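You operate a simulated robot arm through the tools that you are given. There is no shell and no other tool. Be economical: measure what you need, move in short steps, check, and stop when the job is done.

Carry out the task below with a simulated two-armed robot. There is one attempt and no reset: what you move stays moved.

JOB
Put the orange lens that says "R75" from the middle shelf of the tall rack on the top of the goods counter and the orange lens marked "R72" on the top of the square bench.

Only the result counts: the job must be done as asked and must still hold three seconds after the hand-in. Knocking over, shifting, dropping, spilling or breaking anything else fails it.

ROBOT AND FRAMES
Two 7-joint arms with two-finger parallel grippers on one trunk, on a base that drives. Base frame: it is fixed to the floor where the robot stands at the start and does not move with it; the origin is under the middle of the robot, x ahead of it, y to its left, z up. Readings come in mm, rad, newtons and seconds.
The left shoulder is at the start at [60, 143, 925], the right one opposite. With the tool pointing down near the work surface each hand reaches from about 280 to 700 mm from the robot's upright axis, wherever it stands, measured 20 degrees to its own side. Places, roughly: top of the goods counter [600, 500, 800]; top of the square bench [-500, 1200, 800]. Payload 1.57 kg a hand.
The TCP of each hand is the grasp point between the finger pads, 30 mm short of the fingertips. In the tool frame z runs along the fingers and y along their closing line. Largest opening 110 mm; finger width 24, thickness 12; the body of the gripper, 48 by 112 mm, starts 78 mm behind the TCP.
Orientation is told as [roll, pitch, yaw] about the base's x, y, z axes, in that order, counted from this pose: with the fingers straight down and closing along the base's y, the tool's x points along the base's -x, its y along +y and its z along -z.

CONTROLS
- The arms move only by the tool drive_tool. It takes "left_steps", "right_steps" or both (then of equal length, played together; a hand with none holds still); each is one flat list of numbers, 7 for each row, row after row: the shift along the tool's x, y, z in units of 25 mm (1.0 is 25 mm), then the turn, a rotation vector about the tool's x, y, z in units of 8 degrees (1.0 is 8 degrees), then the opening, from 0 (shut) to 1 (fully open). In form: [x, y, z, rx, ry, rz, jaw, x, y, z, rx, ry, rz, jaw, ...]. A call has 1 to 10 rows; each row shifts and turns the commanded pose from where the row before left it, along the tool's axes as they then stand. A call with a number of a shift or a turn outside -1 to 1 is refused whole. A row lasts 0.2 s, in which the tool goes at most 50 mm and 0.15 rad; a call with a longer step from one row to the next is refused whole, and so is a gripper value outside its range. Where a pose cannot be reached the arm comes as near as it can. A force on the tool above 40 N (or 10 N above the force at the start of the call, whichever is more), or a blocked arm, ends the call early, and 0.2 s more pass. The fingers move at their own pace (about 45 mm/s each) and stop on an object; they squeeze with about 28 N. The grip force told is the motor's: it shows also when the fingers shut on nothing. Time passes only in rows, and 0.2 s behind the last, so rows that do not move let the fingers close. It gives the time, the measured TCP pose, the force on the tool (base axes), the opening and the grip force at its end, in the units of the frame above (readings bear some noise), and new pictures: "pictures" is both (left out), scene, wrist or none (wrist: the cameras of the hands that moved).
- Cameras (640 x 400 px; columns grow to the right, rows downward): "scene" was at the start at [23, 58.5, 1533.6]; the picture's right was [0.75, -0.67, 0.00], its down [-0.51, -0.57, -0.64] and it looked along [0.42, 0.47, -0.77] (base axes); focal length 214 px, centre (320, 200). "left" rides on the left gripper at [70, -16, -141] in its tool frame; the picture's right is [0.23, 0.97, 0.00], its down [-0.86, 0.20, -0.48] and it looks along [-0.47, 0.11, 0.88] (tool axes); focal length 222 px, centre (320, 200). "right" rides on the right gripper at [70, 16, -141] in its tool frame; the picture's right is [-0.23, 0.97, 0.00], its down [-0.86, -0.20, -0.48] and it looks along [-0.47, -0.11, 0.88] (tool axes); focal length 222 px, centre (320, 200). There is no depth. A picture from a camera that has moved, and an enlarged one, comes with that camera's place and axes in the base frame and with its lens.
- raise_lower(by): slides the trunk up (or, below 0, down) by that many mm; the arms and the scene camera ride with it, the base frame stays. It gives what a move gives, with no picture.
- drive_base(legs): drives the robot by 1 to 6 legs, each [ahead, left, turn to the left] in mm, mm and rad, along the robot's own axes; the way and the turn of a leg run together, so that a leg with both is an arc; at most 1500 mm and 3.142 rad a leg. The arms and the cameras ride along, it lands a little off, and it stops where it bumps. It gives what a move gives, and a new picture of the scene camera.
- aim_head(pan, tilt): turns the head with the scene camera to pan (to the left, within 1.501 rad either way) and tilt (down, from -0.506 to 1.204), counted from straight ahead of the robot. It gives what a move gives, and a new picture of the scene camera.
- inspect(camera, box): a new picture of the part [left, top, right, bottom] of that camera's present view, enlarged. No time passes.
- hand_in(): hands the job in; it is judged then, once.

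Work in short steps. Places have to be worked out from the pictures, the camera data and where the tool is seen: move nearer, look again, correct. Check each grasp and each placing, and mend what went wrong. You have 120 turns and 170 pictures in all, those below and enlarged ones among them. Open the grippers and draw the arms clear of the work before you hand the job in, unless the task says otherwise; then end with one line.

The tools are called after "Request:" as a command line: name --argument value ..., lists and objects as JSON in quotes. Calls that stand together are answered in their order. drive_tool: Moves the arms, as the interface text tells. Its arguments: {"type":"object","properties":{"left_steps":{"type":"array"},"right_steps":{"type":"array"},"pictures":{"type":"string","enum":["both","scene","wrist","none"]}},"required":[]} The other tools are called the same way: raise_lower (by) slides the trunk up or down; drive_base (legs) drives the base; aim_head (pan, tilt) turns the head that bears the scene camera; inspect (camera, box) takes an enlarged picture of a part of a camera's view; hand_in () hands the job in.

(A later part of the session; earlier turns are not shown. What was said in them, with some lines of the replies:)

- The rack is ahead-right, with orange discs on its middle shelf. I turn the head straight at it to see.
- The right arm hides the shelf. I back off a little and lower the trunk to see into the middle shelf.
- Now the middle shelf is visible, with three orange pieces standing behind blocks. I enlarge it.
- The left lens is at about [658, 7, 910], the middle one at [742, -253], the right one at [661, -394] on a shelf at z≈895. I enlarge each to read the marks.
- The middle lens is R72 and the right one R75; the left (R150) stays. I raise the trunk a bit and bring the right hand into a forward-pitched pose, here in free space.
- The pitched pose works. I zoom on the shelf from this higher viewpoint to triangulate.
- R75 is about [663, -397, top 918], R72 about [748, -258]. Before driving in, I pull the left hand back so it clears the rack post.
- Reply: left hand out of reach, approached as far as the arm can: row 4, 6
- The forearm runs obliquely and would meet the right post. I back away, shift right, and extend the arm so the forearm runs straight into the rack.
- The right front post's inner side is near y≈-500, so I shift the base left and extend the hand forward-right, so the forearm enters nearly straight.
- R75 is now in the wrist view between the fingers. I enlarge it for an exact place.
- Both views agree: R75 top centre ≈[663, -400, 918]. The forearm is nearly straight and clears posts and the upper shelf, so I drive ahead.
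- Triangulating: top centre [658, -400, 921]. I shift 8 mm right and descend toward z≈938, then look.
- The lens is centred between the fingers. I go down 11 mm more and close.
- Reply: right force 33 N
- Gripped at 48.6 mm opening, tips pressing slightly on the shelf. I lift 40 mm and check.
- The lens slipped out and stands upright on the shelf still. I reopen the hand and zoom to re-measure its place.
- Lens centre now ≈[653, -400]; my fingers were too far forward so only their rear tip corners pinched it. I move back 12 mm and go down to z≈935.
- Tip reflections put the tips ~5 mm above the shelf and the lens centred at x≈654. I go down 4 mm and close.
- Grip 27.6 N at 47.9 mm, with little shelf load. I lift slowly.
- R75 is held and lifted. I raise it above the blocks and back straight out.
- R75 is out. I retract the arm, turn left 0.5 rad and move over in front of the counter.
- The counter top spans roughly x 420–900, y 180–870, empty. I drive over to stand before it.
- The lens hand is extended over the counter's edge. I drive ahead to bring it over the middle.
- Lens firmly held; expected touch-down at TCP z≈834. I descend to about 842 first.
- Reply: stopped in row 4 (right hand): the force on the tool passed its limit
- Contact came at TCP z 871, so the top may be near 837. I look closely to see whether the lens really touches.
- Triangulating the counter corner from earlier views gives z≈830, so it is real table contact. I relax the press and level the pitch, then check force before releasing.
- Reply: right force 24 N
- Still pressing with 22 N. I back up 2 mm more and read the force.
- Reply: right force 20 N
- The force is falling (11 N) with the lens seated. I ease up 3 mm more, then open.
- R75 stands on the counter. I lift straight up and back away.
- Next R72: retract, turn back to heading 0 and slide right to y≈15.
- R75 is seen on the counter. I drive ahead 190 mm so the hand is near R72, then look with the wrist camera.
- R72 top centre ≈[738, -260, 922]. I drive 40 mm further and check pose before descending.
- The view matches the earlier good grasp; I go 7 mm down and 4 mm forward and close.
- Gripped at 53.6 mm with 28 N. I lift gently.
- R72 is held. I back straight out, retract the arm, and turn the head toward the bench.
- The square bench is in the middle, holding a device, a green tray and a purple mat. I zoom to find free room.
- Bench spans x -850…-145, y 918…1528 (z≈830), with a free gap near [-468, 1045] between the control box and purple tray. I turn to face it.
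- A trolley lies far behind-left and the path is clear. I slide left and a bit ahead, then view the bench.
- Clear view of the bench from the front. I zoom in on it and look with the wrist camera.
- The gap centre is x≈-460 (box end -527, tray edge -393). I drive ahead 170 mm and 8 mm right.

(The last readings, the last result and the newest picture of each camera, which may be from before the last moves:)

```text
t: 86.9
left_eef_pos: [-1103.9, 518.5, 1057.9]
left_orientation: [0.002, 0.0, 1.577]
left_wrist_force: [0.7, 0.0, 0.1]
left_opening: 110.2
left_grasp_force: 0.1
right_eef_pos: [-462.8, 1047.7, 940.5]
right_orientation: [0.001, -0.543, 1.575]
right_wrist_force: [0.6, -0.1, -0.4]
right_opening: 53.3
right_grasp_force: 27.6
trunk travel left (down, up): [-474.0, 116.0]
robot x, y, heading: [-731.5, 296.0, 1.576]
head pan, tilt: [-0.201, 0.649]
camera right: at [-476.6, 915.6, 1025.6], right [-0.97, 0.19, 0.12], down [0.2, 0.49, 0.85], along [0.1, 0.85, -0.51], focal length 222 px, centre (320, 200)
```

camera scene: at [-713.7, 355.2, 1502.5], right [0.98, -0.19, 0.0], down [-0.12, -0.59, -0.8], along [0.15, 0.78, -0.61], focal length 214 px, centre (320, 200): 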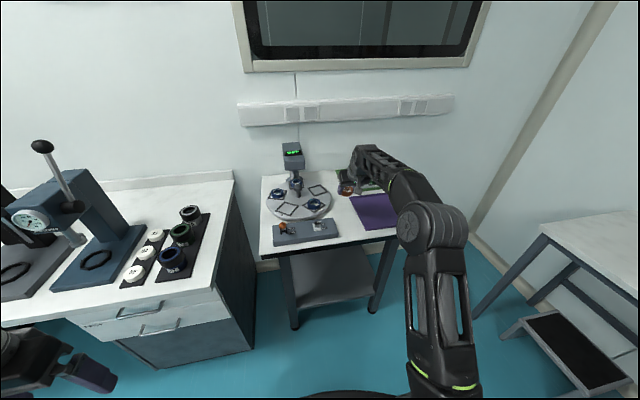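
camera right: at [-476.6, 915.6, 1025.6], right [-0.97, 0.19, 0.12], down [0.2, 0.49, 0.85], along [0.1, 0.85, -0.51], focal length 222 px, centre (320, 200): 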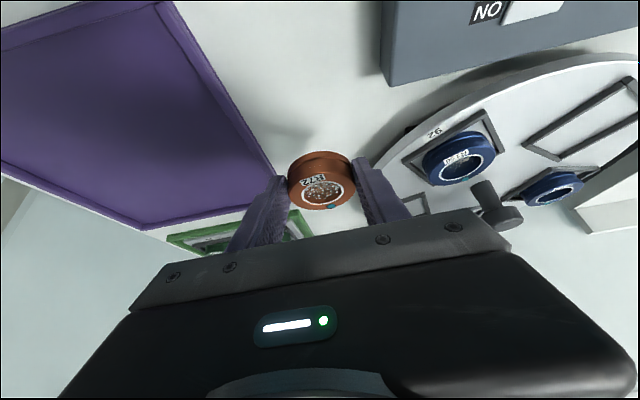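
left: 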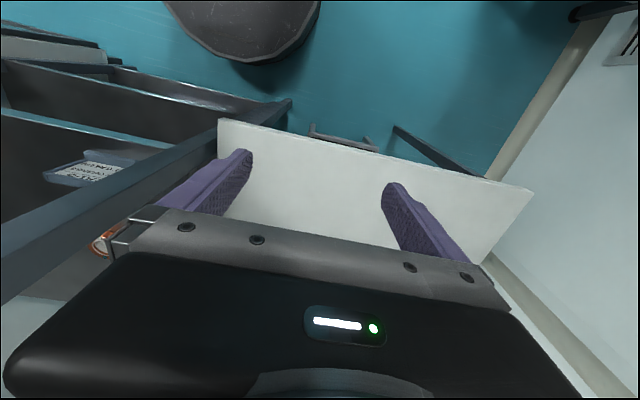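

The landing spot projects to free bench; I nudge 5 mm left (world -x) and descend to z≈880.

Request:
drive_tool --right_steps '[0, 0.2, 0, 0, 0, 0, 0, 0.413, 0, 0.686, 0, 0, 0, 0, 0.413, 0, 0.686, 0, 0, 0, 0, 0.413, 0, 0.686, 0, 0, 0, 0, 0, 0, 0, 0, 0, 0, 0]' --pictures "wrist"

```text
t: 88.1
left_eef_pos: [-1102.8, 518.5, 1058.2]
left_orientation: [0.001, -0.004, 1.576]
left_wrist_force: [-0.3, -0.2, -0.4]
left_opening: 110.3
left_grasp_force: 0.0
right_eef_pos: [-467.6, 1043.7, 881.8]
right_orientation: [0.001, -0.547, 1.576]
right_wrist_force: [0.4, 1.2, 4.3]
right_opening: 53.1
right_grasp_force: 28.3
trunk travel left (down, up): [-474.0, 116.0]
robot x, y, heading: [-733.3, 294.6, 1.578]
head pan, tilt: [-0.201, 0.649]
camera right: at [-481.7, 912.2, 966.2], right [-0.97, 0.19, 0.12], down [0.2, 0.48, 0.85], along [0.1, 0.85, -0.51], focal length 222 px, centre (320, 200)
```

right: 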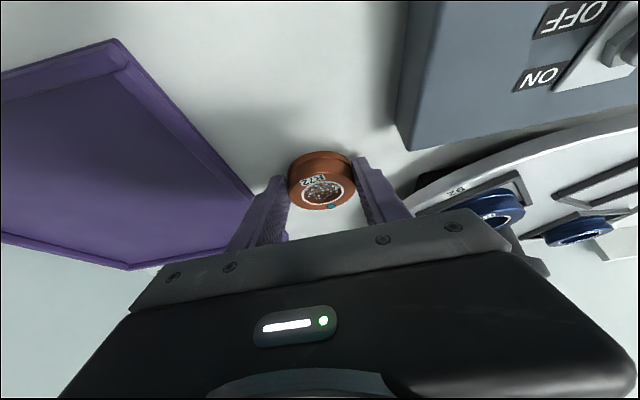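

Force 4 N: nearly touching, with balanced clearance to tray and box. I lower in tiny steps.

Request:
drive_tool --right_steps '[0.04, 0, 0.068, 0, 0, 0, 0, 0.04, 0, 0.068, 0, 0, 0, 0, 0, 0, 0, 0, 0, 0, 0]' --pictures "none"

```text
t: 88.9
left_eef_pos: [-1104.4, 514.6, 1059.4]
left_orientation: [0.002, -0.004, 1.577]
left_wrist_force: [-0.8, 0.5, 0.9]
left_opening: 110.0
left_grasp_force: 0.1
right_eef_pos: [-466.3, 1045.7, 881.6]
right_orientation: [0.001, -0.552, 1.576]
right_wrist_force: [4.1, -0.8, 25.2]
right_opening: 53.1
right_grasp_force: 28.4
trunk travel left (down, up): [-474.0, 116.0]
robot x, y, heading: [-735.4, 295.5, 1.576]
head pan, tilt: [-0.201, 0.649]
```

It is seated at TCP z 881.6 (25 N). I back off 4 mm of command, then open only part way.

Request:
drive_tool --right_steps '[-0.06, 0, -0.1, 0, 0, 0, 0, -0.02, 0, -0.034, 0, 0, 0, 0, 0, 0, 0, 0, 0, 0, 0]' --pictures "wrist"

```text
t: 89.7
left_eef_pos: [-1103.3, 517.7, 1058.3]
left_orientation: [0.002, -0.003, 1.578]
left_wrist_force: [-0.3, 0.6, -0.1]
left_opening: 110.0
left_grasp_force: 0.1
right_eef_pos: [-466.1, 1044.8, 880.6]
right_orientation: [-0.001, -0.543, 1.579]
right_wrist_force: [5.6, 3.7, 13.9]
right_opening: 53.3
right_grasp_force: 27.2
trunk travel left (down, up): [-474.0, 116.0]
robot x, y, heading: [-733.2, 298.3, 1.575]
head pan, tilt: [-0.201, 0.649]
camera right: at [-481.9, 912.3, 966.5], right [-0.97, 0.19, 0.12], down [0.2, 0.49, 0.85], along [0.1, 0.85, -0.51], focal length 222 px, centre (320, 200)
```

right: 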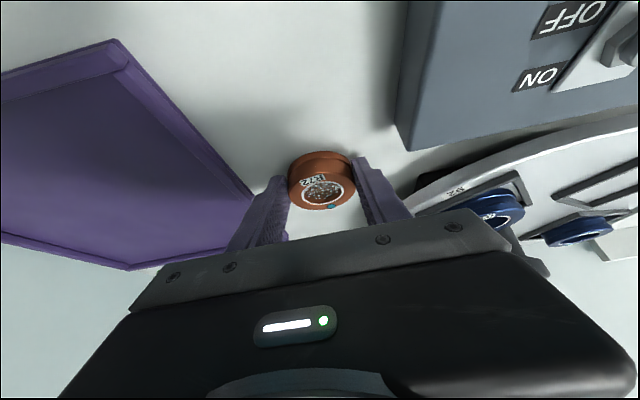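

Request:
drive_tool --right_steps '[-0.06, 0, -0.1, 0, 0, 0, 0, 0, 0, 0, 0, 0, 0, 0, 0, 0, 0, 0, 0, 0, 0.56, 0, 0, 0, 0, 0, 0, 0.64, 0, 0, 0, 0, 0, 0, 0.68, 0, 0, 0, 0, 0, 0, 0.68]' --pictures "wrist"

```text
t: 91.1
left_eef_pos: [-1103.6, 517.8, 1058.6]
left_orientation: [0.003, -0.002, 1.577]
left_wrist_force: [0.4, -0.3, 0.3]
left_opening: 110.0
left_grasp_force: 0.1
right_eef_pos: [-467.6, 1045.6, 884.6]
right_orientation: [-0.001, -0.541, 1.575]
right_wrist_force: [-0.1, 0.0, 0.8]
right_opening: 74.9
right_grasp_force: 0.0
trunk travel left (down, up): [-474.0, 116.0]
robot x, y, heading: [-730.4, 297.9, 1.573]
head pan, tilt: [-0.201, 0.649]
camera right: at [-482.1, 913.4, 969.0], right [-0.97, 0.19, 0.12], down [0.2, 0.49, 0.85], along [0.1, 0.85, -0.51], focal length 222 px, centre (320, 200)
```

right: 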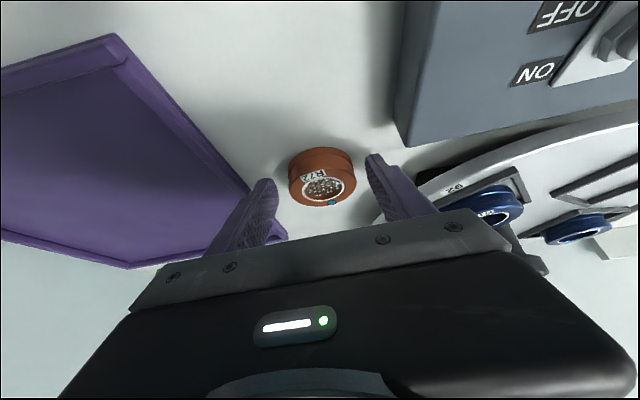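

R72 is released and sits flat on the bench. I lift straight up keeping the opening, then look.

Request:
drive_tool --right_steps '[-0.515, 0, -0.857, 0, 0, 0, 0.68, -0.515, 0, -0.857, 0, 0, 0, 0.68, -0.515, 0, -0.857, 0, 0, 0, 0.68, -0.515, 0, -0.857, 0, 0, 0, 0.68, -0.515, 0, -0.857, 0, 0, 0, 0.68]' --pictures "wrist"

Request:
drive_base --legs '[[-250, 0, 0]]'

Request:
inspect --camera "scene" --box '[255, 140, 640, 380]'

```text
t: 92.3
left_eef_pos: [-1103.0, 518.7, 1058.7]
left_orientation: [0.001, -0.001, 1.578]
left_wrist_force: [0.5, -1.1, -0.6]
left_opening: 109.9
left_grasp_force: 0.0
right_eef_pos: [-465.8, 1045.4, 1010.5]
right_orientation: [0.002, -0.542, 1.577]
right_wrist_force: [0.6, 0.4, 0.5]
right_opening: 75.0
right_grasp_force: 0.1
trunk travel left (down, up): [-474.0, 116.0]
robot x, y, heading: [-730.9, 297.9, 1.573]
head pan, tilt: [-0.201, 0.649]
camera right: at [-479.9, 913.5, 1094.9], right [-0.97, 0.19, 0.12], down [0.2, 0.49, 0.85], along [0.1, 0.85, -0.51], focal length 222 px, centre (320, 200)
```

right: 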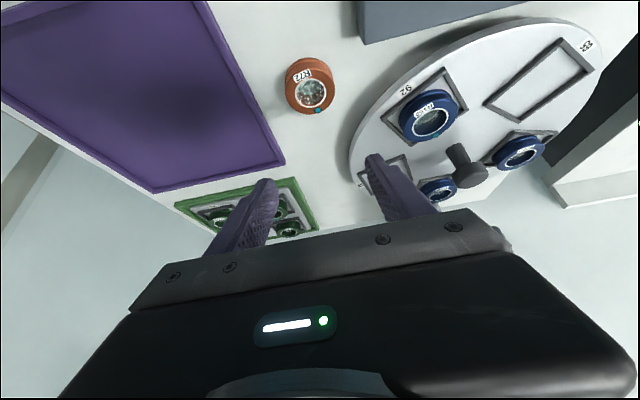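

```text
t: 94.1
left_eef_pos: [-1102.0, 268.0, 1058.7]
left_orientation: [0.002, 0.0, 1.575]
left_wrist_force: [0.2, -0.4, 0.8]
left_opening: 110.3
left_grasp_force: 0.0
right_eef_pos: [-461.2, 794.7, 1010.6]
right_orientation: [0.0, -0.545, 1.573]
right_wrist_force: [-0.3, -0.5, 0.6]
right_opening: 74.7
right_grasp_force: 0.0
trunk travel left (down, up): [-474.0, 116.0]
robot x, y, heading: [-730.9, 47.3, 1.57]
head pan, tilt: [-0.201, 0.649]
camera scene: at [-712.5, 102.2, 1502.6], right [0.98, -0.2, 0.0], down [-0.12, -0.59, -0.8], along [0.16, 0.78, -0.6], focal length 214 px, centre (320, 200)
```

scene: 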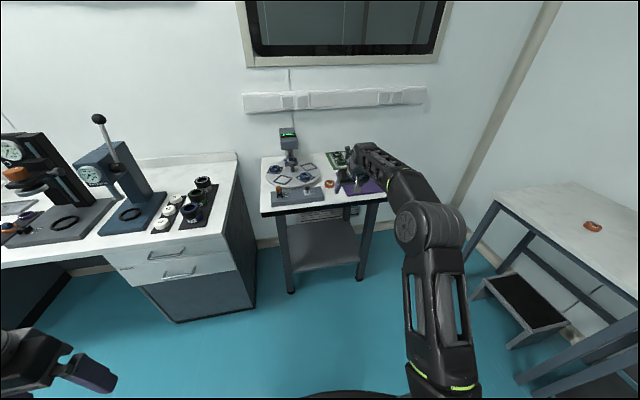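

```text
1.66 times, centred on (448, 260) of scene
camera zoom: at [-712.5, 102.2, 1502.6], right [0.98, -0.2, 0.0], down [-0.12, -0.59, -0.8], along [0.16, 0.78, -0.6], focal length 356 px, centre (108, 100)
```

zoom: 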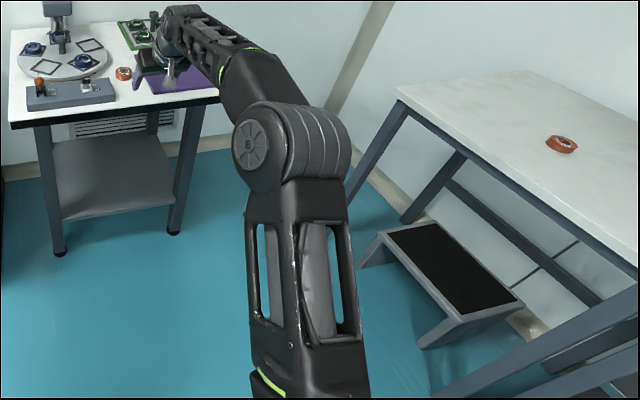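

Both lenses stand flat, R75 on the counter and R72 on the bench, and the arms are clear. I open the gripper fully and hand in.

Request:
drive_tool --right_steps '[0, 0, 0, 0, 0, 0, 1, 0, 0, 0, 0, 0, 0, 1, 0, 0, 0, 0, 0, 0, 1]' --pictures "none"

Request:
hand_in

```text
t: 94.9
left_eef_pos: [-1100.7, 268.3, 1058.0]
left_orientation: [0.003, -0.003, 1.574]
left_wrist_force: [-0.2, 0.6, 0.0]
left_opening: 110.1
left_grasp_force: 0.1
right_eef_pos: [-461.3, 795.0, 1010.8]
right_orientation: [-0.002, -0.542, 1.572]
right_wrist_force: [-0.2, 0.1, 0.5]
right_opening: 110.0
right_grasp_force: 0.1
trunk travel left (down, up): [-474.0, 116.0]
robot x, y, heading: [-735.7, 50.4, 1.572]
head pan, tilt: [-0.201, 0.649]
```

```text
The job is handed in.
```

R75 is standing on the goods counter and R72 on the square bench; both grippers are open and clear, and the job is handed in (R75 slipped from the first grip but stayed upright on the shelf).
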